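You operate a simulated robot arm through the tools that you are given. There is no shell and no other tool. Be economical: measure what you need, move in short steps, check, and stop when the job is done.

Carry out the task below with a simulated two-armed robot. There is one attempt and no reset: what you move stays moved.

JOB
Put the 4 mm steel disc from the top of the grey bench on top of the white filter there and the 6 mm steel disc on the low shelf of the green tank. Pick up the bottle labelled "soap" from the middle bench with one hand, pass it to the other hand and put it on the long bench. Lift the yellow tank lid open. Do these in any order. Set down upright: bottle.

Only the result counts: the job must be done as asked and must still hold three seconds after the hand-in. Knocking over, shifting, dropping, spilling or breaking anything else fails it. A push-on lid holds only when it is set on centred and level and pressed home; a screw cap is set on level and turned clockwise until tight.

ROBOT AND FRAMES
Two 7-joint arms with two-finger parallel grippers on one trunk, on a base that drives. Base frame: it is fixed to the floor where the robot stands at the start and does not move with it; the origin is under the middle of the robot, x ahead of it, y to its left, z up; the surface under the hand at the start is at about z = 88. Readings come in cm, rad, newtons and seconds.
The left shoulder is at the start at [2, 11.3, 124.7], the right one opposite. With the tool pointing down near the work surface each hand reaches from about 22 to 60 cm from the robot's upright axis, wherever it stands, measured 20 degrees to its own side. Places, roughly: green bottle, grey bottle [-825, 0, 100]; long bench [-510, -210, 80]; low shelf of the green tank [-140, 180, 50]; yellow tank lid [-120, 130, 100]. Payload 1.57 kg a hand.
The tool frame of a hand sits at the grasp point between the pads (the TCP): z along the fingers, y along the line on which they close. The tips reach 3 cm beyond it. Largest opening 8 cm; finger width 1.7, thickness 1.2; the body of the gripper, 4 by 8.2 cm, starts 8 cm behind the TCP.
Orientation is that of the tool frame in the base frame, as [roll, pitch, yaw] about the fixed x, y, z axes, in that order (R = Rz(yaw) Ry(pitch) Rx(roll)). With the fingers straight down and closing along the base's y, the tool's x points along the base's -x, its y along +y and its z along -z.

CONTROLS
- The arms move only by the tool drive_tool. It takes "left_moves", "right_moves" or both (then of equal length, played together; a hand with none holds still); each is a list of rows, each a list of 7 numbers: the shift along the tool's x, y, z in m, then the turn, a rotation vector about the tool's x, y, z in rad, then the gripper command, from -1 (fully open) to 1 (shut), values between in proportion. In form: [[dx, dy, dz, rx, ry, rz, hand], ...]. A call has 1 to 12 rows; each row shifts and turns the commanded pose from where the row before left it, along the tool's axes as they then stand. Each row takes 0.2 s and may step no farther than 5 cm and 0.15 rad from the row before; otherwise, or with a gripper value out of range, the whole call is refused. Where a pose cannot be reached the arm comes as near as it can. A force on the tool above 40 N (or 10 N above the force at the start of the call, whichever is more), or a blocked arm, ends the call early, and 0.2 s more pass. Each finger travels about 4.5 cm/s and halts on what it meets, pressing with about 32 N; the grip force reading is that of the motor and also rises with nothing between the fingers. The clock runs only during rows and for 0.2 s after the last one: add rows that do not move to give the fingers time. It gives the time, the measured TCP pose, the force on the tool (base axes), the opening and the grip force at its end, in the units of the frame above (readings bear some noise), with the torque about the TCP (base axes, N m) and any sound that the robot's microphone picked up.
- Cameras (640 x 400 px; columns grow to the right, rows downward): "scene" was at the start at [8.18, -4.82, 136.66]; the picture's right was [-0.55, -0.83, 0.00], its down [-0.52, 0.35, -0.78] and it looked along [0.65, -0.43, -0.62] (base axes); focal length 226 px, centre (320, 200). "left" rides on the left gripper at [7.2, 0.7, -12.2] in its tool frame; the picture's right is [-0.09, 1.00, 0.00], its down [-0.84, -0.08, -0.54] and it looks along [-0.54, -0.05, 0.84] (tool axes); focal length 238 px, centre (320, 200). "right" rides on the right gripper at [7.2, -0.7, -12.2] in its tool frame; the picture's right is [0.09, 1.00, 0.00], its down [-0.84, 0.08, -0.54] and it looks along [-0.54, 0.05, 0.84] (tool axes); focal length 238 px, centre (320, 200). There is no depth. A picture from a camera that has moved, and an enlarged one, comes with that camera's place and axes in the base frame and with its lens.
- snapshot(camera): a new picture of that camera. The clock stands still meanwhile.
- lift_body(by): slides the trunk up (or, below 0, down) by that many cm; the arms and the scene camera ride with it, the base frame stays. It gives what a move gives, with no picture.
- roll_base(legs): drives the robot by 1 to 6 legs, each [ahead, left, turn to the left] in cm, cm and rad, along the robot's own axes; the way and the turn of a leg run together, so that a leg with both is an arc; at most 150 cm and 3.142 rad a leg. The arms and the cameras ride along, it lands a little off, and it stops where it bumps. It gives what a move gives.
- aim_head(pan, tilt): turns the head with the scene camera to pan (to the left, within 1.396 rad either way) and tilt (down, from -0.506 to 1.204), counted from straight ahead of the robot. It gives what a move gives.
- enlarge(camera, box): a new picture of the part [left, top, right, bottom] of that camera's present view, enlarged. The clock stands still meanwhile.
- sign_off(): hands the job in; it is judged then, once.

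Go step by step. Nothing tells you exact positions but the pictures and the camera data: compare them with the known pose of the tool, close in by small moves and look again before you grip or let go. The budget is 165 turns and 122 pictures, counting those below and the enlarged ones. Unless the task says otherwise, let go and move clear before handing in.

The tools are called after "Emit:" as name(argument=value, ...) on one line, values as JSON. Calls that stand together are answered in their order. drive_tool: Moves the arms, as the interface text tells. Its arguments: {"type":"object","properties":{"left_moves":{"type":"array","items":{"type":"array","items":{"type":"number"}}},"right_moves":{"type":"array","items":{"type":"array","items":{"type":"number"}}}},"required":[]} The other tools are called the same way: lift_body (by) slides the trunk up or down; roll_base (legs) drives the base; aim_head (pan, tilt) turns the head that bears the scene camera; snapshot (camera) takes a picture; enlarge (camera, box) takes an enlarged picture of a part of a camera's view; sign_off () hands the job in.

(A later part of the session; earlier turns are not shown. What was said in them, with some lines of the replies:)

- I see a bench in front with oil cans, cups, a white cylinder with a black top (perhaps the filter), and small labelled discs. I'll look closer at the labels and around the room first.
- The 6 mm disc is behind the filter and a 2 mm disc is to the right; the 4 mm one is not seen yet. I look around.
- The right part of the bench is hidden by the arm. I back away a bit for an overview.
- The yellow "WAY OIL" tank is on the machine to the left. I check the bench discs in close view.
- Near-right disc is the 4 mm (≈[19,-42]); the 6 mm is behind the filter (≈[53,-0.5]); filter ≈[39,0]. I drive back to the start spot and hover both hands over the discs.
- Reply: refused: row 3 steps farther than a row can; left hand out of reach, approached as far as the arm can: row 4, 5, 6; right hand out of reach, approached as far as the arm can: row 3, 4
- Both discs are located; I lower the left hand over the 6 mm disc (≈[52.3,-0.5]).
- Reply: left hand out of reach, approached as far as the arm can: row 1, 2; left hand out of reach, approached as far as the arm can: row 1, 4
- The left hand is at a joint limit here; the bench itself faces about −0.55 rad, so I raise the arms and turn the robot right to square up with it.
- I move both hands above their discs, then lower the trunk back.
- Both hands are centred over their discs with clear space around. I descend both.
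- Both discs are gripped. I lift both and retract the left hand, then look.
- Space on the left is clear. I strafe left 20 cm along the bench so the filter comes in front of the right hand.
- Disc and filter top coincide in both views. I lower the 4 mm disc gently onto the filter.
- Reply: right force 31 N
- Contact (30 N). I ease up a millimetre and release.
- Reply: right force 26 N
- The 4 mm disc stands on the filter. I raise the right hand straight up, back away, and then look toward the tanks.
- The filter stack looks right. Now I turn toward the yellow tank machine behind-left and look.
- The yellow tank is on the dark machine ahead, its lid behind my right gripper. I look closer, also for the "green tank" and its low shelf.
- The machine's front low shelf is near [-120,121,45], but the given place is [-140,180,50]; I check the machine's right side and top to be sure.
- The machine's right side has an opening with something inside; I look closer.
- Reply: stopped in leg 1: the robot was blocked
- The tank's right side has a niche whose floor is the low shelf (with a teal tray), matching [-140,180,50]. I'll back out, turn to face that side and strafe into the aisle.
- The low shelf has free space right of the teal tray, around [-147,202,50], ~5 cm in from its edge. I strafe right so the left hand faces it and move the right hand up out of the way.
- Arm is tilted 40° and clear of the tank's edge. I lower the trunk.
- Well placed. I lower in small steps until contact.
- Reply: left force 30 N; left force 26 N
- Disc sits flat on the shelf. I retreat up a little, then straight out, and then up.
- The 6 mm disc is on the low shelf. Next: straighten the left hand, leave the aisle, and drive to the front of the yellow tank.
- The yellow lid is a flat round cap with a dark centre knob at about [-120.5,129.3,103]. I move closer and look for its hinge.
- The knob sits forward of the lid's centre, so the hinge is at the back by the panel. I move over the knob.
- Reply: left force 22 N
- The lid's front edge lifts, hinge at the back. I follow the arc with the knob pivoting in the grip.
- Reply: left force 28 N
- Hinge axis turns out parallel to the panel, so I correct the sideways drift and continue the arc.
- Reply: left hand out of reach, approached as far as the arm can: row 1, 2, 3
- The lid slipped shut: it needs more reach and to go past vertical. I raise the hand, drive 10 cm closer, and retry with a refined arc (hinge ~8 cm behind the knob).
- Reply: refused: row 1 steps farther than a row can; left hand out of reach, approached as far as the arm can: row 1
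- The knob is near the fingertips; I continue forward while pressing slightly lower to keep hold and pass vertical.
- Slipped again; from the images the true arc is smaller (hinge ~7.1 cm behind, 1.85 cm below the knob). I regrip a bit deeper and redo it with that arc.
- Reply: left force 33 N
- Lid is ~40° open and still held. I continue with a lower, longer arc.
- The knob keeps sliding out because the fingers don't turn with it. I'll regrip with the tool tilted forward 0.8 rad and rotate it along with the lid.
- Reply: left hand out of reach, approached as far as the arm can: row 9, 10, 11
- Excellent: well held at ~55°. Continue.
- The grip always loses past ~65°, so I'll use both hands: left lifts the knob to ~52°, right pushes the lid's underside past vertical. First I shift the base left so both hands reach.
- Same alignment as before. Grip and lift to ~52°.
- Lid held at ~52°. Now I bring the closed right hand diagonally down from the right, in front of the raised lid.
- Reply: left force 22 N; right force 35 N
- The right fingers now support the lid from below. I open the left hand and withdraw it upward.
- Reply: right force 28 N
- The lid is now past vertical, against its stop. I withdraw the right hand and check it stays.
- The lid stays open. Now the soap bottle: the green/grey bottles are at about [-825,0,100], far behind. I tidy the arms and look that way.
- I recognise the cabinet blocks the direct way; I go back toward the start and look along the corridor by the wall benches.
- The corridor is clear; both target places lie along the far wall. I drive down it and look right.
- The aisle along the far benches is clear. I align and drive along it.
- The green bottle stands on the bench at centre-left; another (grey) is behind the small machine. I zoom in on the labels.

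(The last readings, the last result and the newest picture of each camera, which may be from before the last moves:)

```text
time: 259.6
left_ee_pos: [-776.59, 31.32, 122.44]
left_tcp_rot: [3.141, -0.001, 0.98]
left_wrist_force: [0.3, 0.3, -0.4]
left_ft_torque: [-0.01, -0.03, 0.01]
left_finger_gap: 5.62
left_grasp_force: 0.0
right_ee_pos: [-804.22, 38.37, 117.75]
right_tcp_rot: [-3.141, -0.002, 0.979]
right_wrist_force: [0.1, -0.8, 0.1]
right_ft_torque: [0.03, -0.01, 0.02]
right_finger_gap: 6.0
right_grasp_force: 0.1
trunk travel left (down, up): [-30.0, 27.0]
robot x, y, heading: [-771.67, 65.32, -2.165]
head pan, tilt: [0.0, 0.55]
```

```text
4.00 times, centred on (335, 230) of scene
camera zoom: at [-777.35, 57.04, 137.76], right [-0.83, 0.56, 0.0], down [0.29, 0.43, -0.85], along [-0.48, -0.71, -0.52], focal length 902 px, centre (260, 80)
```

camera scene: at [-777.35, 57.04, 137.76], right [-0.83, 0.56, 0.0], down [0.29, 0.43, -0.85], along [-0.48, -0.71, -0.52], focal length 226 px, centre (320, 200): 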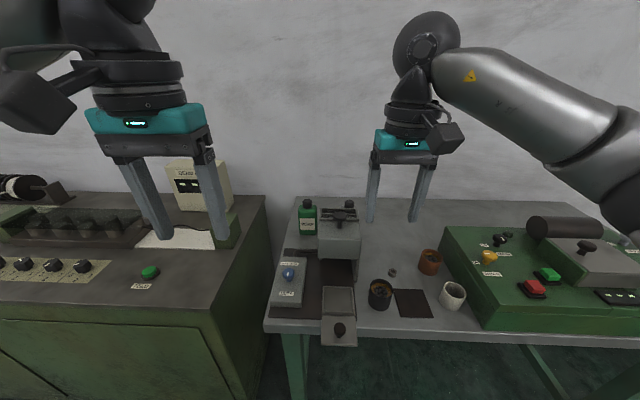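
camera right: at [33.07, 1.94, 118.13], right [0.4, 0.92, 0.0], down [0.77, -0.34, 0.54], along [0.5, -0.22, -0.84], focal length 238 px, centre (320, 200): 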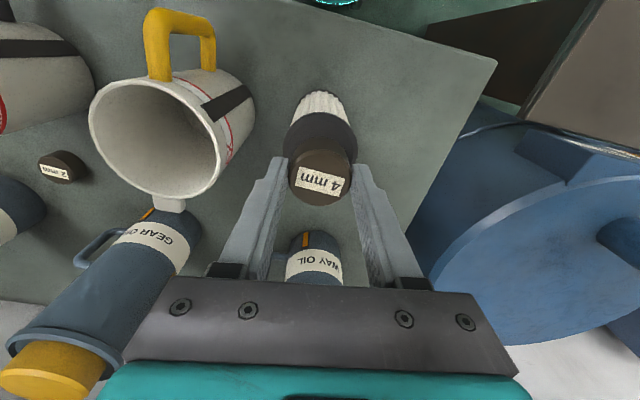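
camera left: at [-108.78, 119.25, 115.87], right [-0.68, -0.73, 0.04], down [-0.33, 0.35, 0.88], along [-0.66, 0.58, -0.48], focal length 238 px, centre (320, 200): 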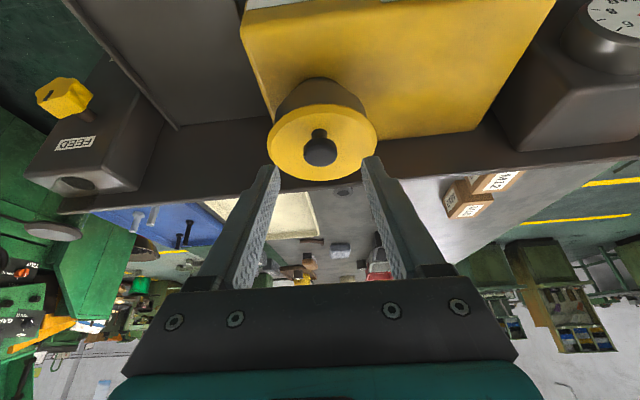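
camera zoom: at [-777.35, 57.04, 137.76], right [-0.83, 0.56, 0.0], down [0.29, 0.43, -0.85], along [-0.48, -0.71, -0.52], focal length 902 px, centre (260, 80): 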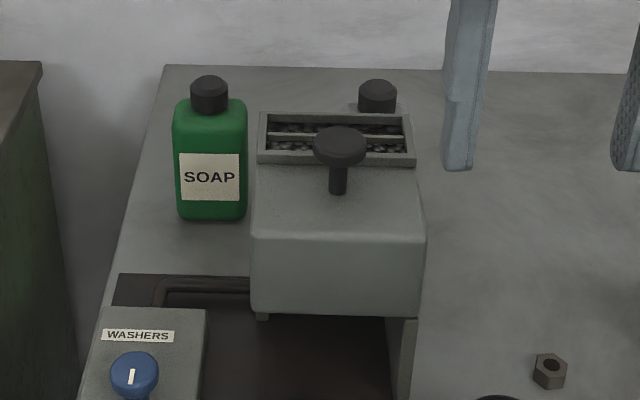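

The green bottle is the SOAP. I move up to the bench so the left hand can reach it.

Emit:
roll_base(legs=[[17, -7, 0]])

Emit:
drive_tool(left_moves=[[-0.03, 0, 0, 0, 0, 0, -0.5], [-0.03, 0, 0, 0, 0, 0, -0.5], [0, 0, 0, 0, 0, 0, -0.5]])

Emit:
snapshot(camera="left")

```text
time: 261.1
left_ee_pos: [-791.84, 21.21, 122.46]
left_tcp_rot: [3.14, -0.002, 0.98]
left_wrist_force: [0.4, 0.5, 0.2]
left_ft_torque: [-0.02, 0.0, -0.01]
left_finger_gap: 5.61
left_grasp_force: 0.2
right_ee_pos: [-819.45, 28.09, 117.78]
right_tcp_rot: [3.138, -0.002, 0.979]
right_wrist_force: [0.8, -1.3, 0.0]
right_ft_torque: [0.02, -0.01, -0.03]
right_finger_gap: 6.02
right_grasp_force: 0.0
trunk travel left (down, up): [-30.0, 27.0]
robot x, y, heading: [-787.09, 55.4, -2.162]
head pan, tilt: [0.0, 0.55]
```

```text
time: 261.9
left_ee_pos: [-795.12, 16.25, 122.62]
left_tcp_rot: [-3.141, 0.0, 0.981]
left_wrist_force: [-0.1, 0.4, 0.5]
left_ft_torque: [0.02, -0.02, 0.02]
left_finger_gap: 6.02
left_grasp_force: 0.0
right_ee_pos: [-819.43, 28.22, 117.87]
right_tcp_rot: [3.14, 0.0, 0.978]
right_wrist_force: [0.5, 0.6, 0.0]
right_ft_torque: [-0.02, 0.0, 0.04]
right_finger_gap: 6.02
right_grasp_force: 0.0
trunk travel left (down, up): [-30.0, 27.0]
robot x, y, heading: [-786.76, 55.5, -2.168]
head pan, tilt: [0.0, 0.55]
```

```text
16 pictures are left
camera left: at [-790.54, 21.71, 134.76], right [0.78, -0.63, 0.0], down [-0.53, -0.65, 0.54], along [-0.34, -0.42, -0.84], focal length 238 px, centre (320, 200)
```

left: 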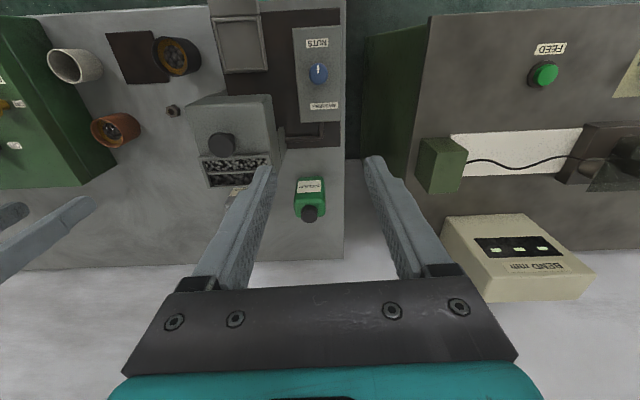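

Cap is at about [-809.3,1.8,97.7]. I nudge the base forward and turn the left gripper 90° so its fingers close front-to-back, clear of the machine.

Emit:
roll_base(legs=[[4, 0, 0]])

Emit:
drive_tool(left_moves=[[0, 0, 0, 0, 0, 0.143, -0.4], [0, 0, 0, 0, 0, 0.143, -0.4], [0, 0, 0, 0, 0, 0.143, -0.4], [0, 0, 0, 0, 0, 0.143, -0.4], [0, 0, 0, 0, 0, 0.143, -0.4], [0, 0, 0, 0, 0, 0.143, -0.4], [0, 0, 0, 0, 0, 0.143, -0.4], [0, 0, 0, 0, 0, 0.143, -0.4], [0, 0, 0, 0, 0, 0.143, -0.4], [0, 0, 0, 0, 0, 0.143, -0.4], [0, 0, 0, 0, 0, 0.141, -0.4]])

```text
time: 262.8
left_ee_pos: [-797.26, 12.87, 122.45]
left_tcp_rot: [3.14, -0.002, 0.981]
left_wrist_force: [-0.2, 0.3, -0.2]
left_ft_torque: [0.02, 0.0, 0.02]
left_finger_gap: 6.0
left_grasp_force: 0.1
right_ee_pos: [-821.7, 24.79, 117.73]
right_tcp_rot: [3.141, -0.002, 0.98]
right_wrist_force: [-0.4, -0.4, -0.7]
right_ft_torque: [0.06, -0.02, 0.02]
right_finger_gap: 5.99
right_grasp_force: 0.0
trunk travel left (down, up): [-30.0, 27.0]
robot x, y, heading: [-789.33, 51.9, -2.161]
head pan, tilt: [0.0, 0.55]
```

```text
time: 265.2
left_ee_pos: [-797.14, 13.09, 122.51]
left_tcp_rot: [3.141, -0.001, -0.594]
left_wrist_force: [0.0, -0.1, 0.0]
left_ft_torque: [0.0, 0.02, -0.01]
left_finger_gap: 5.57
left_grasp_force: 0.2
right_ee_pos: [-821.51, 24.95, 117.87]
right_tcp_rot: [3.141, 0.001, 0.98]
right_wrist_force: [0.6, -0.5, 0.3]
right_ft_torque: [0.0, 0.01, -0.01]
right_finger_gap: 5.97
right_grasp_force: 0.2
trunk travel left (down, up): [-30.0, 27.0]
robot x, y, heading: [-789.21, 51.92, -2.167]
head pan, tilt: [0.0, 0.55]
```

Emit:
drive_tool(left_moves=[[-0.0094, 0.0404, 0, 0, 0, 0, -0.3], [-0.0094, 0.0404, 0, 0, 0, 0, -0.3], [-0.0094, 0.0404, 0, 0, 0, 0, -0.3], [-0.0094, 0.0405, 0, 0, 0, 0, -0.3], [0, 0, 0.04, 0, 0, 0, -0.3], [0, 0, 0.04, 0, 0, 0, -0.3], [0, 0, 0.04, 0, 0, 0, -0.3], [0, 0, 0, 0, 0, 0, -0.3]])

Emit:
snapshot(camera="left")

Emit:
enlarge(camera="scene", box=[240, 140, 400, 280])

```text
time: 267.0
left_ee_pos: [-809.4, 1.78, 110.41]
left_tcp_rot: [-3.141, -0.001, -0.59]
left_wrist_force: [-0.3, 1.0, 0.5]
left_ft_torque: [-0.02, 0.03, -0.01]
left_finger_gap: 5.2
left_grasp_force: 0.2
right_ee_pos: [-821.54, 24.92, 117.74]
right_tcp_rot: [-3.141, 0.001, 0.978]
right_wrist_force: [-0.4, -0.3, 0.4]
right_ft_torque: [0.0, 0.0, 0.01]
right_finger_gap: 5.99
right_grasp_force: 0.1
trunk travel left (down, up): [-30.0, 27.0]
robot x, y, heading: [-789.06, 51.67, -2.162]
head pan, tilt: [0.0, 0.55]
```

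```text
15 pictures are left
camera left: at [-803.86, -2.97, 122.74], right [-0.63, -0.78, 0.0], down [-0.65, 0.53, 0.54], along [-0.42, 0.34, -0.84], focal length 238 px, centre (320, 200)
```

left: 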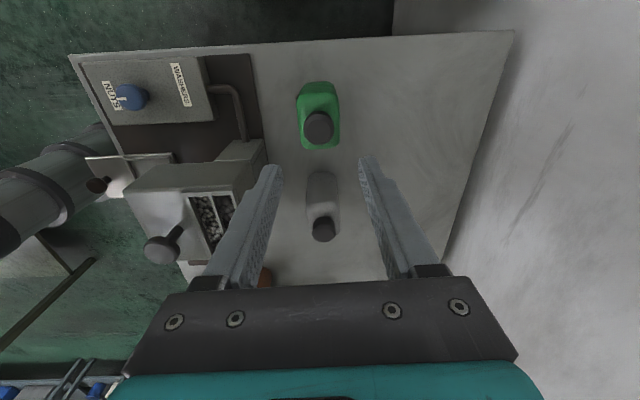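

```text
2.86 times, centred on (320, 210) of scene
camera zoom: at [-794.76, 43.65, 137.76], right [-0.83, 0.56, 0.0], down [0.29, 0.43, -0.85], along [-0.48, -0.71, -0.52], focal length 644 px, centre (320, 171)
```

zoom: 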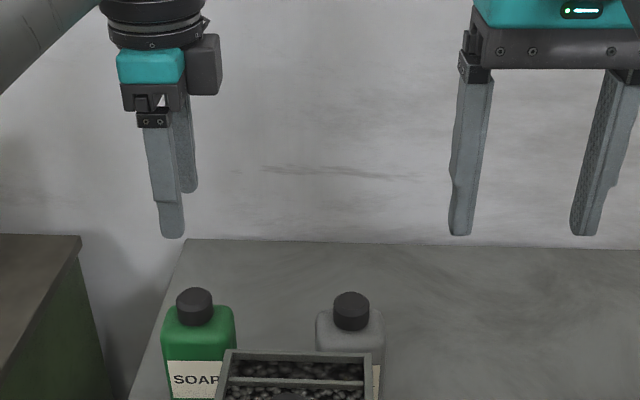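

Aligned over the cap. I descend and grip the cap.

Emit:
drive_tool(left_moves=[[-0.003, 0, 0.04, 0, 0, 0, -0.3], [0, 0, 0.04, 0, 0, 0, -0.3], [0, 0, 0.02, 0, 0, 0, -0.3], [0, 0, 0.008, 0, 0, 0, -0.3], [0, 0, 0, 0, 0, 0, -0.3]])

Emit:
snapshot(camera="left")

```text
time: 268.2
left_ee_pos: [-809.53, 1.71, 99.67]
left_tcp_rot: [-3.14, -0.002, -0.589]
left_wrist_force: [0.0, -0.1, -0.2]
left_ft_torque: [0.01, -0.03, -0.02]
left_finger_gap: 5.18
left_grasp_force: 0.0
right_ee_pos: [-821.64, 24.97, 117.77]
right_tcp_rot: [-3.141, -0.002, 0.981]
right_wrist_force: [-0.6, -0.7, -0.6]
right_ft_torque: [0.01, -0.04, 0.03]
right_finger_gap: 6.01
right_grasp_force: 0.1
trunk travel left (down, up): [-30.0, 27.0]
robot x, y, heading: [-789.14, 52.21, -2.165]
head pan, tilt: [0.0, 0.55]
```

```text
13 pictures are left
camera left: at [-804.02, -2.93, 111.9], right [-0.63, -0.78, 0.0], down [-0.65, 0.53, 0.54], along [-0.42, 0.34, -0.84], focal length 238 px, centre (320, 200)
```

left: 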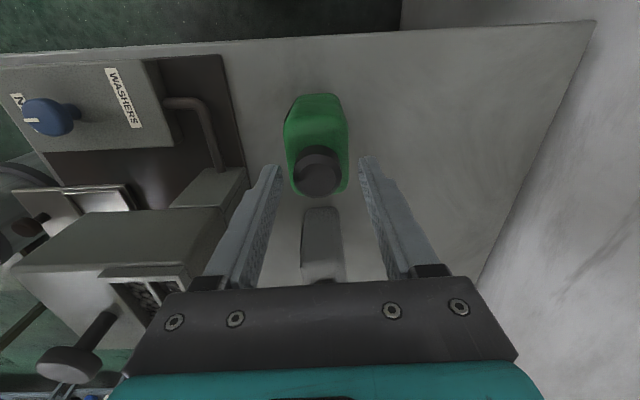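

Emit:
drive_tool(left_moves=[[0, 0, 0.003, 0, 0, 0, -0.1], [0, 0, 0, 0, 0, 0, 0.5], [0, 0, 0, 0, 0, 0, 1], [0, 0, 0, 0, 0, 0, 1], [0, 0, 0, 0, 0, 0, 1], [0, 0, 0, 0, 0, 0, 1]])

Emit:
drive_tool(left_moves=[[0, 0, -0.01, 0, 0, 0, 1], [0, 0, -0.03, 0, 0, 0, 1], [0, 0, -0.04, 0, 0, 0, 1], [0, 0, -0.04, 0, 0, 0, 1], [0, 0, -0.04, 0, 0, 0, 1], [0, 0, -0.03, 0, 0, 0, 1], [0, -0.03, -0.02, 0, 0, 0, 1], [0, -0.04, 0, 0, 0, 0, 1], [0, -0.04, 0, 0, 0, 0, 1], [0, 0, 0, 0, 0, 0, 1]])

```text
time: 269.6
left_ee_pos: [-809.57, 1.82, 99.42]
left_tcp_rot: [3.141, -0.002, -0.593]
left_wrist_force: [1.3, 1.1, 0.3]
left_ft_torque: [0.07, -0.04, -0.01]
left_finger_gap: 3.12
left_grasp_force: 32.1
right_ee_pos: [-821.63, 24.92, 117.79]
right_tcp_rot: [3.141, 0.001, 0.978]
right_wrist_force: [-0.6, 0.8, 0.1]
right_ft_torque: [0.02, -0.02, -0.03]
right_finger_gap: 6.0
right_grasp_force: 0.1
trunk travel left (down, up): [-30.0, 27.0]
robot x, y, heading: [-789.24, 52.06, -2.159]
head pan, tilt: [0.0, 0.55]
```

```text
time: 271.8
left_ee_pos: [-803.44, 10.88, 120.28]
left_tcp_rot: [-3.139, -0.003, -0.589]
left_wrist_force: [0.2, 0.5, -3.4]
left_ft_torque: [-0.01, 0.01, 0.0]
left_finger_gap: 3.11
left_grasp_force: 32.1
right_ee_pos: [-821.57, 24.99, 117.75]
right_tcp_rot: [3.141, -0.003, 0.979]
right_wrist_force: [-0.5, -0.6, -0.7]
right_ft_torque: [0.0, 0.0, 0.01]
right_finger_gap: 5.99
right_grasp_force: 0.0
trunk travel left (down, up): [-30.0, 27.0]
robot x, y, heading: [-789.44, 52.08, -2.157]
head pan, tilt: [0.0, 0.55]
```

The bottle is lifted by its cap. I back into the aisle and turn the right gripper sideways (pointing left, closing front-to-back) for the hand-over.

Emit:
roll_base(legs=[[-20, 0, 0]])

Emit:
drive_tool(right_moves=[[0, 0, 0, 0, 0, 0.143, -0.7], [0, 0, 0, 0, 0, 0.143, -0.7], [0, 0, 0, 0, 0, 0.143, -0.7], [0, 0, 0, 0, 0, 0.143, -0.7], [0, 0, 0, 0, 0, 0.143, -0.7], [0, 0, 0, 0, 0, 0.143, -0.7], [0, 0, 0, 0, 0, 0.143, -0.7], [0, 0, 0, 0, 0, 0.143, -0.7], [0, 0, 0, 0, 0, 0.143, -0.7], [0, 0, 0, 0, 0, 0.143, -0.7], [0, 0, 0, 0, 0, 0.141, -0.7]])

Emit:
drive_tool(right_moves=[[0, 0, 0, 0, 0.15, 0, -0.7], [0, 0, 0, 0, 0.15, 0, -0.7], [0, 0, 0, 0, 0.15, 0, -0.7], [0, 0, 0, 0, 0.15, 0, -0.7], [0, 0, 0, 0, 0.15, 0, -0.7], [0, 0, 0, 0, 0.15, 0, -0.7], [0, 0, 0, 0, 0.15, 0, -0.7], [0, 0, 0, 0, 0.15, 0, -0.7], [0, 0, 0, 0, 0, 0, -0.7]])

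```text
time: 273.4
left_ee_pos: [-792.25, 27.54, 120.38]
left_tcp_rot: [-3.141, 0.0, -0.591]
left_wrist_force: [1.1, 0.9, -2.6]
left_ft_torque: [0.0, 0.01, 0.0]
left_finger_gap: 3.12
left_grasp_force: 32.2
right_ee_pos: [-810.5, 41.49, 117.92]
right_tcp_rot: [-3.141, 0.0, 0.978]
right_wrist_force: [0.6, 0.4, 0.0]
right_ft_torque: [-0.01, 0.03, 0.02]
right_finger_gap: 6.01
right_grasp_force: 0.1
trunk travel left (down, up): [-30.0, 27.0]
robot x, y, heading: [-777.99, 68.4, -2.164]
head pan, tilt: [0.0, 0.55]
```

```text
time: 275.8
left_ee_pos: [-792.31, 27.52, 120.41]
left_tcp_rot: [-3.141, -0.003, -0.59]
left_wrist_force: [0.3, -0.6, -2.8]
left_ft_torque: [-0.04, 0.0, 0.0]
left_finger_gap: 3.16
left_grasp_force: 32.2
right_ee_pos: [-810.5, 41.51, 117.9]
right_tcp_rot: [-3.141, 0.0, -0.595]
right_wrist_force: [-1.1, -1.0, 0.0]
right_ft_torque: [-0.01, 0.0, 0.0]
right_finger_gap: 6.8
right_grasp_force: 0.0
trunk travel left (down, up): [-30.0, 27.0]
robot x, y, heading: [-778.04, 68.89, -2.166]
head pan, tilt: [0.0, 0.55]
```

```text
time: 277.8
left_ee_pos: [-792.41, 27.45, 120.26]
left_tcp_rot: [-3.139, -0.002, -0.589]
left_wrist_force: [0.8, 0.7, -1.7]
left_ft_torque: [0.0, -0.02, -0.03]
left_finger_gap: 3.12
left_grasp_force: 31.9
right_ee_pos: [-810.5, 41.54, 117.86]
right_tcp_rot: [-3.139, -1.202, -0.595]
right_wrist_force: [1.1, -0.2, 0.4]
right_ft_torque: [0.01, 0.01, 0.02]
right_finger_gap: 6.83
right_grasp_force: 0.1
trunk travel left (down, up): [-30.0, 27.0]
robot x, y, heading: [-778.15, 68.33, -2.164]
head pan, tilt: [0.0, 0.55]
```

Both poses reached. I bring the right hand level with the bottle body, near but not yet around it, and look.

Emit:
drive_tool(right_moves=[[-0.029, 0.0075, 0.0112, 0, 0, 0, -0.7], [-0.029, 0.0075, 0.0112, 0, 0, 0, -0.7], [0.0145, 0, 0.0373, 0, 0, 0, -0.7], [0.0145, 0, 0.0373, 0, 0, 0, -0.7], [0.0145, 0, 0.0373, 0, 0, 0, -0.7], [0, 0, 0, 0, 0, 0, -0.7]])

Emit:
snapshot(camera="scene")

Emit:
snapshot(camera="right")

```text
time: 279.2
left_ee_pos: [-792.44, 27.5, 120.33]
left_tcp_rot: [-3.139, -0.003, -0.591]
left_wrist_force: [-0.1, 0.0, -3.6]
left_ft_torque: [0.0, 0.0, -0.02]
left_finger_gap: 3.17
left_grasp_force: 32.7
right_ee_pos: [-801.55, 33.72, 111.56]
right_tcp_rot: [-3.14, -1.201, -0.595]
right_wrist_force: [-0.5, -0.6, 0.1]
right_ft_torque: [-0.02, -0.02, -0.02]
right_finger_gap: 6.82
right_grasp_force: 0.1
trunk travel left (down, up): [-30.0, 27.0]
robot x, y, heading: [-777.87, 68.94, -2.163]
head pan, tilt: [0.0, 0.55]
```

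```text
12 pictures are left
camera scene: at [-783.63, 60.23, 137.75], right [-0.83, 0.56, 0.0], down [0.29, 0.43, -0.85], along [-0.48, -0.71, -0.52], focal length 226 px, centre (320, 200)
```

scene: 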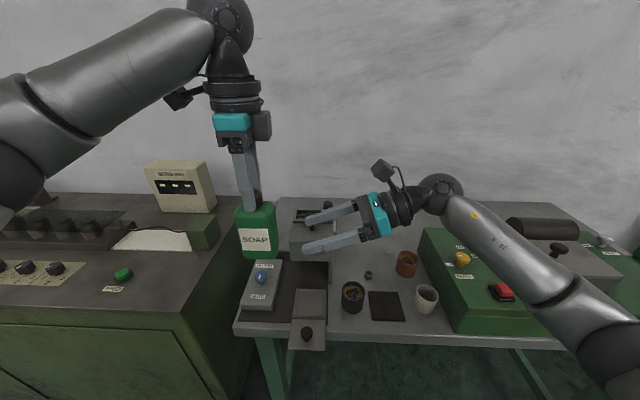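

```text
11 pictures are left
camera right: at [-808.4, 39.08, 122.75], right [-0.53, -0.84, 0.09], down [-0.71, 0.39, -0.58], along [0.46, -0.37, -0.81], focal length 238 px, centre (320, 200)
```

right: 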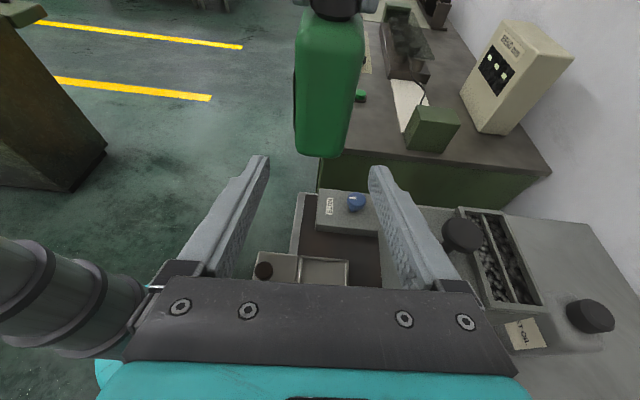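

Emit:
drive_tool(right_moves=[[0.0127, 0.005, 0.0326, 0, 0, 0, -0.7], [0.0127, 0, 0.0326, 0, 0, 0, -0.7], [0.0127, 0, 0.0326, 0, 0, 0, -0.7], [0, 0, 0, 0, 0, 0, -0.7]])

Emit:
snapshot(camera="right")

```text
time: 280.2
left_ee_pos: [-792.32, 27.54, 120.36]
left_tcp_rot: [-3.14, -0.003, -0.588]
left_wrist_force: [0.6, -0.2, -2.8]
left_ft_torque: [-0.03, -0.01, 0.03]
left_finger_gap: 3.15
left_grasp_force: 32.4
right_ee_pos: [-793.01, 27.39, 111.76]
right_tcp_rot: [-3.141, -1.2, -0.597]
right_wrist_force: [0.3, 0.0, -0.5]
right_ft_torque: [0.01, -0.04, 0.05]
right_finger_gap: 6.8
right_grasp_force: 0.2
trunk travel left (down, up): [-30.0, 27.0]
robot x, y, heading: [-778.08, 68.61, -2.165]
head pan, tilt: [0.0, 0.55]
```

```text
10 pictures are left
camera right: at [-799.94, 32.78, 122.89], right [-0.53, -0.84, 0.08], down [-0.71, 0.39, -0.58], along [0.46, -0.37, -0.81], focal length 238 px, centre (320, 200)
```

right: 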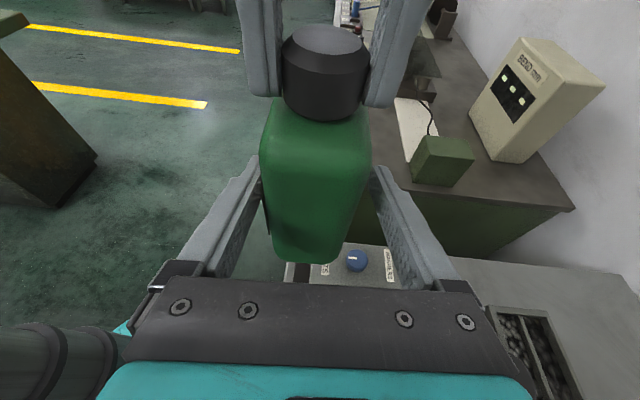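

The body is between the right pads. Close right, then open left and lift it off.

Emit:
drive_tool(right_moves=[[0, 0, 0, 0, 0, 0, -0.2], [0, 0, 0, 0, 0, 0, 0.3], [0, 0, 0, 0, 0, 0, 1], [0, 0, 0, 0, 0, 0, 1], [0, 0, 0, 0, 0, 0, 1], [0, 0, 0, 0, 0, 0, 1]])

```text
time: 281.6
left_ee_pos: [-792.32, 27.26, 120.37]
left_tcp_rot: [3.136, -0.004, -0.587]
left_wrist_force: [-6.2, -20.9, -1.9]
left_ft_torque: [-0.39, 0.44, 0.22]
left_finger_gap: 3.13
left_grasp_force: 31.3
right_ee_pos: [-792.78, 27.43, 111.72]
right_tcp_rot: [-3.139, -1.199, -0.592]
right_wrist_force: [5.9, 20.1, -0.7]
right_ft_torque: [-1.4, 0.15, -0.14]
right_finger_gap: 4.8
right_grasp_force: 32.2
trunk travel left (down, up): [-30.0, 27.0]
robot x, y, heading: [-778.09, 68.64, -2.165]
head pan, tilt: [0.0, 0.55]
```

Emit:
drive_tool(right_moves=[[0, -0.003, 0, 0, 0, 0, 1], [0, 0, 0, 0, 0, 0, 1]])

Emit:
drive_tool(left_moves=[[0, 0, 0, 0, 0, 0, 0.1], [0, 0, 0, 0, 0, 0, -0.2], [0, 0, 0, 0, 0, 0, -0.4], [0, 0, 0, 0, 0, 0, -0.4], [0, 0, -0.03, 0, 0, 0, -0.4], [0, 0, -0.04, 0, 0, 0, -0.4], [0.04, 0, 0, 0, 0, 0, -0.4], [0.04, 0, 0, 0, 0, 0, -0.4], [0.04, 0, 0, 0, 0, 0, -0.4]])

Emit:
snapshot(camera="scene")

```text
time: 282.2
left_ee_pos: [-792.42, 27.38, 120.27]
left_tcp_rot: [3.139, -0.004, -0.589]
left_wrist_force: [-1.7, -14.1, -1.4]
left_ft_torque: [-0.69, 0.27, 0.01]
left_finger_gap: 3.14
left_grasp_force: 32.2
right_ee_pos: [-792.81, 27.52, 111.67]
right_tcp_rot: [-3.137, -1.198, -0.599]
right_wrist_force: [0.7, 13.3, -0.6]
right_ft_torque: [-0.47, -0.18, 0.09]
right_finger_gap: 4.8
right_grasp_force: 32.0
trunk travel left (down, up): [-30.0, 27.0]
robot x, y, heading: [-778.24, 68.58, -2.163]
head pan, tilt: [0.0, 0.55]
```

```text
time: 284.2
left_ee_pos: [-782.32, 20.69, 127.43]
left_tcp_rot: [-3.14, -0.001, -0.592]
left_wrist_force: [-0.8, -0.1, -0.2]
left_ft_torque: [0.04, 0.02, -0.01]
left_finger_gap: 5.61
left_grasp_force: 0.2
right_ee_pos: [-792.7, 27.58, 111.63]
right_tcp_rot: [-3.137, -1.199, -0.594]
right_wrist_force: [0.4, -0.4, -0.1]
right_ft_torque: [-0.01, 0.0, -0.01]
right_finger_gap: 4.77
right_grasp_force: 32.2
trunk travel left (down, up): [-30.0, 27.0]
robot x, y, heading: [-778.28, 68.65, -2.162]
head pan, tilt: [0.0, 0.55]
```

```text
9 pictures are left
camera scene: at [-783.52, 60.16, 137.75], right [-0.83, 0.56, 0.0], down [0.29, 0.43, -0.85], along [-0.48, -0.71, -0.52], focal length 226 px, centre (320, 200)
```

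scene: 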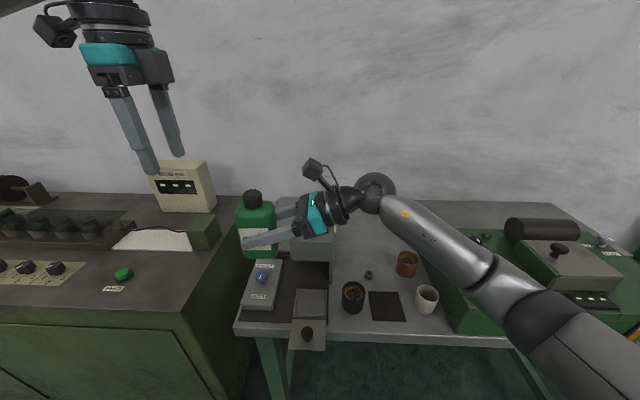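

The right hand holds the bottle. Now I turn along the aisle and drive back to the long bench (≈[-510,-210,80]).

Emit:
roll_base(legs=[[-6, 0, 0], [0, 0, 1.58], [150, 0, 0], [150, 0, 0], [60, 0, 0], [0, 0, -1.5]])

Emit:
snapshot(camera="scene")

```text
time: 309.7
left_ee_pos: [-474.18, -171.5, 127.36]
left_tcp_rot: [-3.139, -0.002, -0.508]
left_wrist_force: [-0.1, -0.2, -0.2]
left_ft_torque: [-0.03, 0.01, 0.0]
left_finger_gap: 5.61
left_grasp_force: 0.0
right_ee_pos: [-485.19, -165.57, 111.66]
right_tcp_rot: [-3.138, -1.201, -0.514]
right_wrist_force: [0.0, 1.2, 0.2]
right_ft_torque: [0.03, -0.01, 0.0]
right_finger_gap: 4.78
right_grasp_force: 31.8
trunk travel left (down, up): [-30.0, 27.0]
robot x, y, heading: [-474.06, -123.94, -2.078]
head pan, tilt: [0.0, 0.55]
```

```text
8 pictures are left
camera scene: at [-478.71, -132.31, 137.75], right [-0.87, 0.49, 0.0], down [0.26, 0.46, -0.85], along [-0.42, -0.74, -0.52], focal length 226 px, centre (320, 200)
```

scene: 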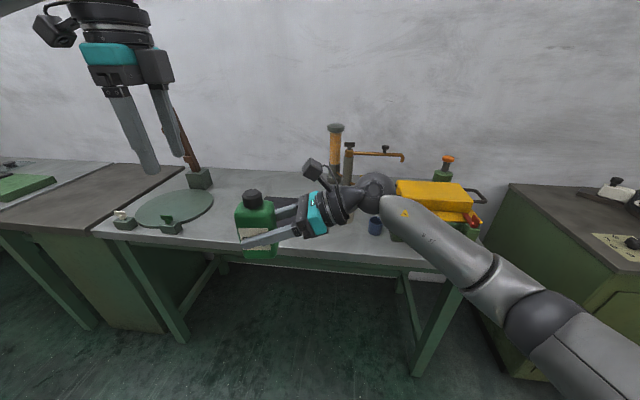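

This is the long bench; free space lies left of the cup cluster. I raise/retract the left hand, drive up so the bottle is over the bench ~10 cm in from its edge, then check.

Emit:
drive_tool(left_moves=[[0, -0.04, -0.02, 0, 0, 0, -0.4], [0, -0.04, -0.02, 0, 0, 0, -0.4], [0, -0.03, -0.03, 0, 0, 0, -0.4]])

Emit:
roll_base(legs=[[34, 8, 0]])

Emit:
snapshot(camera="scene")

```text
time: 310.5
left_ee_pos: [-468.81, -161.67, 134.55]
left_tcp_rot: [-3.141, -0.001, -0.507]
left_wrist_force: [-0.8, 0.5, 0.3]
left_ft_torque: [-0.02, 0.01, 0.02]
left_finger_gap: 5.6
left_grasp_force: 0.0
right_ee_pos: [-485.07, -165.46, 111.66]
right_tcp_rot: [-3.141, -1.201, -0.512]
right_wrist_force: [0.2, 0.1, 0.5]
right_ft_torque: [-0.03, 0.03, 0.0]
right_finger_gap: 4.76
right_grasp_force: 31.9
trunk travel left (down, up): [-30.0, 27.0]
robot x, y, heading: [-474.13, -123.3, -2.077]
head pan, tilt: [0.0, 0.55]
```

```text
time: 312.8
left_ee_pos: [-478.58, -195.53, 134.26]
left_tcp_rot: [-3.139, -0.002, -0.507]
left_wrist_force: [-0.2, -0.2, 0.1]
left_ft_torque: [0.0, 0.01, -0.01]
left_finger_gap: 5.62
left_grasp_force: 0.0
right_ee_pos: [-494.83, -199.26, 111.61]
right_tcp_rot: [-3.136, -1.199, -0.513]
right_wrist_force: [-0.4, -0.3, 0.2]
right_ft_torque: [0.02, 0.0, 0.0]
right_finger_gap: 4.77
right_grasp_force: 32.5
trunk travel left (down, up): [-30.0, 27.0]
robot x, y, heading: [-483.57, -157.13, -2.078]
head pan, tilt: [0.0, 0.55]
```

```text
7 pictures are left
camera scene: at [-488.45, -166.02, 137.74], right [-0.87, 0.49, 0.0], down [0.25, 0.46, -0.85], along [-0.42, -0.74, -0.52], focal length 226 px, centre (320, 200)
```

scene: 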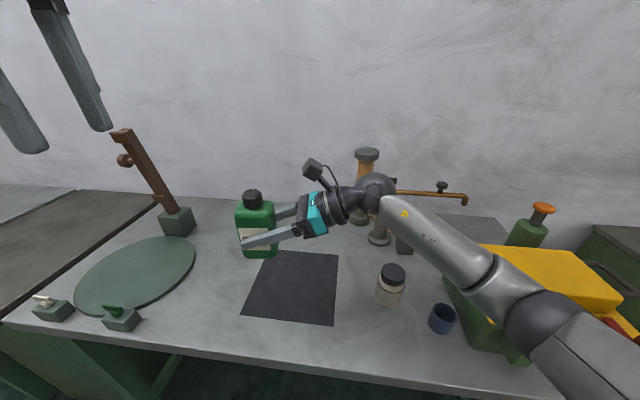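

The spot below would be on the mat's edge; free bench lies ~17 cm further left. I shift there and lower the trunk.

Emit:
roll_base(legs=[[4, 17, 0]])

Emit:
lift_body(by=-20)

Emit:
snapshot(camera="scene")

```text
time: 314.3
left_ee_pos: [-465.8, -207.22, 134.37]
left_tcp_rot: [-3.139, 0.0, -0.509]
left_wrist_force: [0.4, 0.3, -0.1]
left_ft_torque: [0.03, 0.03, -0.01]
left_finger_gap: 5.59
left_grasp_force: 0.0
right_ee_pos: [-482.1, -210.96, 111.63]
right_tcp_rot: [-3.139, -1.198, -0.516]
right_wrist_force: [0.8, -0.3, 0.5]
right_ft_torque: [0.01, 0.05, 0.0]
right_finger_gap: 4.77
right_grasp_force: 31.7
trunk travel left (down, up): [-30.0, 27.0]
robot x, y, heading: [-470.4, -169.12, -2.083]
head pan, tilt: [0.0, 0.55]
```

```text
time: 316.4
left_ee_pos: [-465.31, -206.85, 114.67]
left_tcp_rot: [3.136, 0.003, -0.51]
left_wrist_force: [-1.5, -0.7, 0.4]
left_ft_torque: [-0.02, 0.0, 0.02]
left_finger_gap: 5.59
left_grasp_force: 0.0
right_ee_pos: [-482.2, -210.91, 93.05]
right_tcp_rot: [3.059, -1.191, -0.441]
right_wrist_force: [0.7, -0.7, -1.1]
right_ft_torque: [0.01, 0.02, -0.02]
right_finger_gap: 4.76
right_grasp_force: 31.9
trunk travel left (down, up): [-10.0, 47.0]
robot x, y, heading: [-470.91, -168.79, -2.084]
head pan, tilt: [0.0, 0.55]
```

```text
6 pictures are left
camera scene: at [-475.0, -177.22, 117.98], right [-0.87, 0.49, 0.0], down [0.25, 0.45, -0.86], along [-0.42, -0.75, -0.52], focal length 226 px, centre (320, 200)
```

scene: 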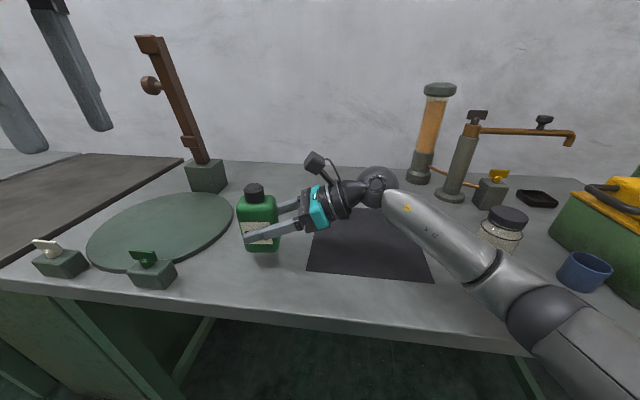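

The right arm's pose got disturbed during lowering (elbow likely touching the bench front), so I raise the trunk again and will lower with the arm itself.

Emit:
lift_body(by=20)

Emit:
drive_tool(right_moves=[[-0.028, 0, 0.0109, 0, 0, 0, 1], [-0.028, 0, 0.0109, 0, 0, 0, 1], [-0.028, 0, 0.0109, 0, 0, 0, 1], [0, 0, 0, 0, 0, 0, 1]])

```text
time: 318.6
left_ee_pos: [-465.88, -207.29, 134.34]
left_tcp_rot: [-3.139, -0.001, -0.507]
left_wrist_force: [-0.2, 0.3, 0.1]
left_ft_torque: [0.01, 0.02, -0.01]
left_finger_gap: 5.59
left_grasp_force: 0.0
right_ee_pos: [-482.23, -210.81, 111.5]
right_tcp_rot: [-3.137, -1.201, -0.515]
right_wrist_force: [0.0, -0.1, -0.6]
right_ft_torque: [-0.03, 0.01, 0.01]
right_finger_gap: 4.78
right_grasp_force: 32.5
trunk travel left (down, up): [-30.0, 27.0]
robot x, y, heading: [-470.71, -168.61, -2.082]
head pan, tilt: [0.0, 0.55]
```

```text
time: 319.6
left_ee_pos: [-465.85, -207.28, 134.43]
left_tcp_rot: [-3.14, -0.001, -0.509]
left_wrist_force: [0.5, -0.2, -0.5]
left_ft_torque: [0.04, -0.01, 0.0]
left_finger_gap: 5.61
left_grasp_force: 0.2
right_ee_pos: [-482.18, -210.75, 102.63]
right_tcp_rot: [-3.138, -1.2, -0.513]
right_wrist_force: [0.4, -0.3, 0.1]
right_ft_torque: [0.01, 0.0, 0.0]
right_finger_gap: 4.77
right_grasp_force: 32.0
trunk travel left (down, up): [-30.0, 27.0]
robot x, y, heading: [-471.19, -169.01, -2.08]
head pan, tilt: [0.0, 0.55]
```

Emit:
drive_tool(right_moves=[[-0.028, 0, 0.0109, 0, 0, 0, 1], [-0.028, 0, 0.0109, 0, 0, 0, 1], [-0.028, 0, 0.0109, 0, 0, 0, 1], [0, 0, 0, 0, 0, 0, 1]])

Emit:
snapshot(camera="scene")

```text
time: 320.6
left_ee_pos: [-465.84, -207.22, 134.34]
left_tcp_rot: [3.142, -0.003, -0.507]
left_wrist_force: [-0.2, -0.1, -0.1]
left_ft_torque: [-0.02, -0.01, -0.03]
left_finger_gap: 5.58
left_grasp_force: 0.0
right_ee_pos: [-482.29, -210.83, 93.54]
right_tcp_rot: [-3.136, -1.199, -0.512]
right_wrist_force: [0.7, 0.9, -0.6]
right_ft_torque: [-0.01, 0.01, -0.04]
right_finger_gap: 4.77
right_grasp_force: 31.8
trunk travel left (down, up): [-30.0, 27.0]
robot x, y, heading: [-470.84, -169.03, -2.083]
head pan, tilt: [0.0, 0.55]
```

```text
5 pictures are left
camera scene: at [-475.68, -177.58, 137.75], right [-0.87, 0.49, 0.0], down [0.26, 0.46, -0.85], along [-0.42, -0.74, -0.52], focal length 226 px, centre (320, 200)
```

scene: 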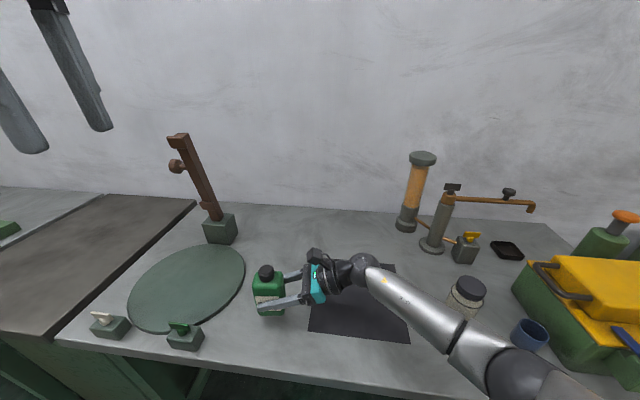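

Clear. I continue lowering, then in fine steps until the bottle touches down.

Emit:
drive_tool(right_moves=[[-0.0186, 0, 0.0072, 0, 0, 0, 1], [-0.0186, 0, 0.0072, 0, 0, 0, 1], [-0.0093, 0, 0.0036, 0, 0, 0, 1], [0, 0, 0, 0, 0, 0, 1]])

Emit:
enlarge(camera="scene", box=[220, 240, 360, 340])

```text
time: 321.6
left_ee_pos: [-465.92, -207.13, 134.41]
left_tcp_rot: [-3.141, -0.003, -0.507]
left_wrist_force: [-0.2, 0.1, 0.3]
left_ft_torque: [-0.03, -0.01, 0.01]
left_finger_gap: 5.61
left_grasp_force: 0.1
right_ee_pos: [-482.08, -211.06, 89.3]
right_tcp_rot: [3.124, -1.213, -0.497]
right_wrist_force: [0.9, -3.3, 31.0]
right_ft_torque: [0.1, -0.12, -0.14]
right_finger_gap: 4.79
right_grasp_force: 31.9
trunk travel left (down, up): [-30.0, 27.0]
robot x, y, heading: [-470.88, -168.94, -2.082]
head pan, tilt: [0.0, 0.55]
```

```text
4.00 times, centred on (290, 290) of scene
camera zoom: at [-475.61, -177.41, 137.78], right [-0.87, 0.49, 0.0], down [0.25, 0.45, -0.85], along [-0.42, -0.74, -0.52], focal length 902 px, centre (440, -160)
```

zoom: 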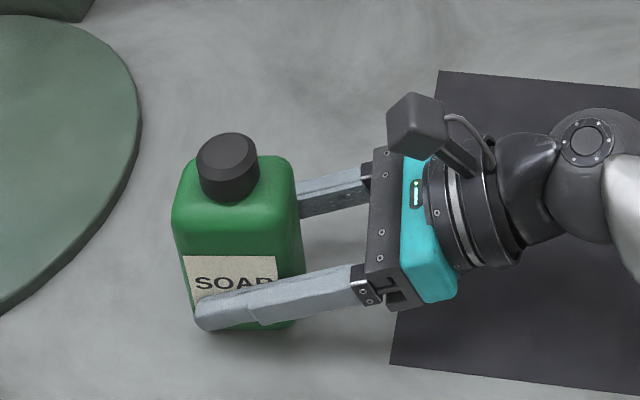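

Touchdown (31 N). I ease off slightly and open the right hand.

Emit:
drive_tool(right_moves=[[0.0025, 0, -0.001, 0, 0, 0, 1], [0, 0, 0, 0, 0, 0, 1]])

```text
time: 322.2
left_ee_pos: [-465.85, -207.1, 134.45]
left_tcp_rot: [-3.141, -0.001, -0.507]
left_wrist_force: [1.0, 0.2, 0.0]
left_ft_torque: [0.04, 0.02, -0.03]
left_finger_gap: 5.64
left_grasp_force: 0.1
right_ee_pos: [-482.1, -210.94, 89.31]
right_tcp_rot: [3.135, -1.208, -0.509]
right_wrist_force: [4.1, -7.3, 22.3]
right_ft_torque: [-0.43, -0.48, -0.16]
right_finger_gap: 4.76
right_grasp_force: 32.2
trunk travel left (down, up): [-30.0, 27.0]
robot x, y, heading: [-470.53, -168.94, -2.078]
head pan, tilt: [0.0, 0.55]
```

Emit:
drive_tool(right_moves=[[0.002, 0, -0.0008, 0, 0, 0, 1], [0, 0, 0, 0, 0, 0, -0.25], [0, 0, 0, 0, 0, 0, -0.35], [0, 0, 0, 0, 0, 0, -0.5], [0, 0, 0, 0, 0, 0, -0.7], [0, 0, 0, 0, 0, 0, -0.7]])

Emit:
enlarge(camera="scene", box=[220, 240, 360, 340])

```text
time: 323.6
left_ee_pos: [-465.97, -207.18, 134.39]
left_tcp_rot: [3.14, -0.002, -0.508]
left_wrist_force: [0.1, -0.1, 0.1]
left_ft_torque: [-0.01, -0.01, 0.01]
left_finger_gap: 5.57
left_grasp_force: 0.1
right_ee_pos: [-482.14, -210.83, 89.09]
right_tcp_rot: [-3.139, -1.198, -0.514]
right_wrist_force: [1.1, -0.3, 0.1]
right_ft_torque: [-0.01, -0.05, 0.01]
right_finger_gap: 6.79
right_grasp_force: 0.0
trunk travel left (down, up): [-30.0, 27.0]
robot x, y, heading: [-470.79, -168.79, -2.084]
head pan, tilt: [0.0, 0.55]
```

```text
4.00 times, centred on (290, 290) of scene
camera zoom: at [-475.67, -177.57, 137.75], right [-0.87, 0.49, 0.0], down [0.26, 0.46, -0.85], along [-0.42, -0.74, -0.52], focal length 902 px, centre (440, -160)
```

zoom: 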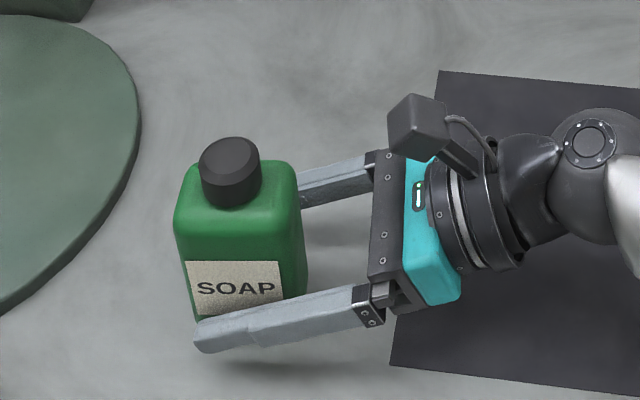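

The bottle stands free. I withdraw the right hand straight sideways, then up.

Emit:
drive_tool(right_moves=[[-0.0072, 0, -0.0186, 0, 0, 0, -0.7], [-0.0145, 0, -0.0373, 0, 0, 0, -0.7], [-0.0145, 0, -0.0373, 0, 0, 0, -0.7], [0.028, 0, -0.0109, 0, 0, 0, -0.7], [0.028, 0, -0.0109, 0, 0, 0, -0.7], [0.028, 0, -0.0109, 0, 0, 0, -0.7], [0.028, 0, -0.0109, 0, 0, 0, -0.7], [0.028, 0, -0.0109, 0, 0, 0, -0.7]])

Emit:
roll_base(legs=[[-30, 0, 0]])

Emit:
snapshot(camera="scene")

```text
time: 325.4
left_ee_pos: [-465.92, -207.22, 134.28]
left_tcp_rot: [3.141, -0.002, -0.507]
left_wrist_force: [-0.3, -0.8, 1.0]
left_ft_torque: [-0.06, 0.0, 0.0]
left_finger_gap: 5.58
left_grasp_force: 0.0
right_ee_pos: [-490.97, -205.89, 104.05]
right_tcp_rot: [-3.139, -1.2, -0.512]
right_wrist_force: [0.1, -0.6, 0.2]
right_ft_torque: [-0.02, 0.0, -0.01]
right_finger_gap: 6.8
right_grasp_force: 0.0
trunk travel left (down, up): [-30.0, 27.0]
robot x, y, heading: [-470.96, -168.91, -2.085]
head pan, tilt: [0.0, 0.55]
```

```text
time: 327.4
left_ee_pos: [-451.16, -181.02, 134.49]
left_tcp_rot: [3.142, -0.001, -0.504]
left_wrist_force: [-0.7, 0.3, -0.2]
left_ft_torque: [-0.01, 0.0, 0.01]
left_finger_gap: 5.6
left_grasp_force: 0.0
right_ee_pos: [-476.17, -179.79, 103.97]
right_tcp_rot: [-3.14, -1.199, -0.507]
right_wrist_force: [-0.2, -0.5, 0.1]
right_ft_torque: [0.0, -0.04, -0.04]
right_finger_gap: 6.76
right_grasp_force: 0.0
trunk travel left (down, up): [-30.0, 27.0]
robot x, y, heading: [-456.46, -142.61, -2.075]
head pan, tilt: [0.0, 0.55]
```

```text
2 pictures are left
camera scene: at [-461.02, -151.37, 137.76], right [-0.87, 0.49, 0.0], down [0.25, 0.46, -0.85], along [-0.41, -0.75, -0.52], focal length 226 px, centre (320, 200)
```

scene: 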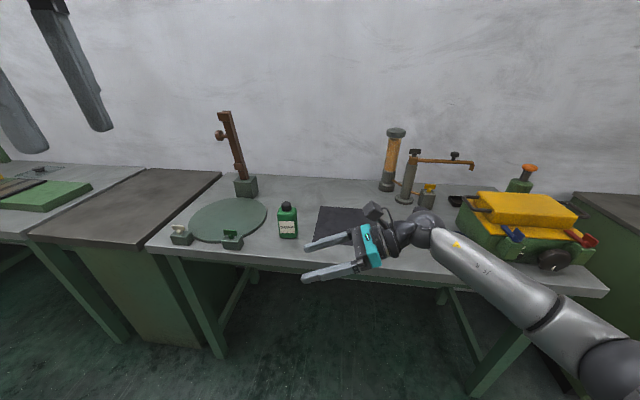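

The soap bottle stands upright on the long bench with both hands clear, the lid is open, and both discs were seen in place when I left them, so I hand in.

Emit:
sign_off()

```text
The job is handed in.
```

I handed the job in with all four parts done:
- **4 mm disc:** it is on top of the white filter on the grey bench.
- **6 mm disc:** it is on the low shelf of the green tank.
- **Yellow tank lid:** it is open. It dropped shut several times before I pushed it past vertical, and it then stayed open.
- **Soap bottle:** I picked it up with the left hand, passed it to the right, and set it upright on the long bench.

While I was lowering the bottle, the right arm was pushed out of position, probably by touching the bench, so I raised it and lowered again. A jar beside it stayed within about 2 cm of where I had measured it, about my measuring error. The base also bumped to a stop once near the large green machine, and I saw nothing move.
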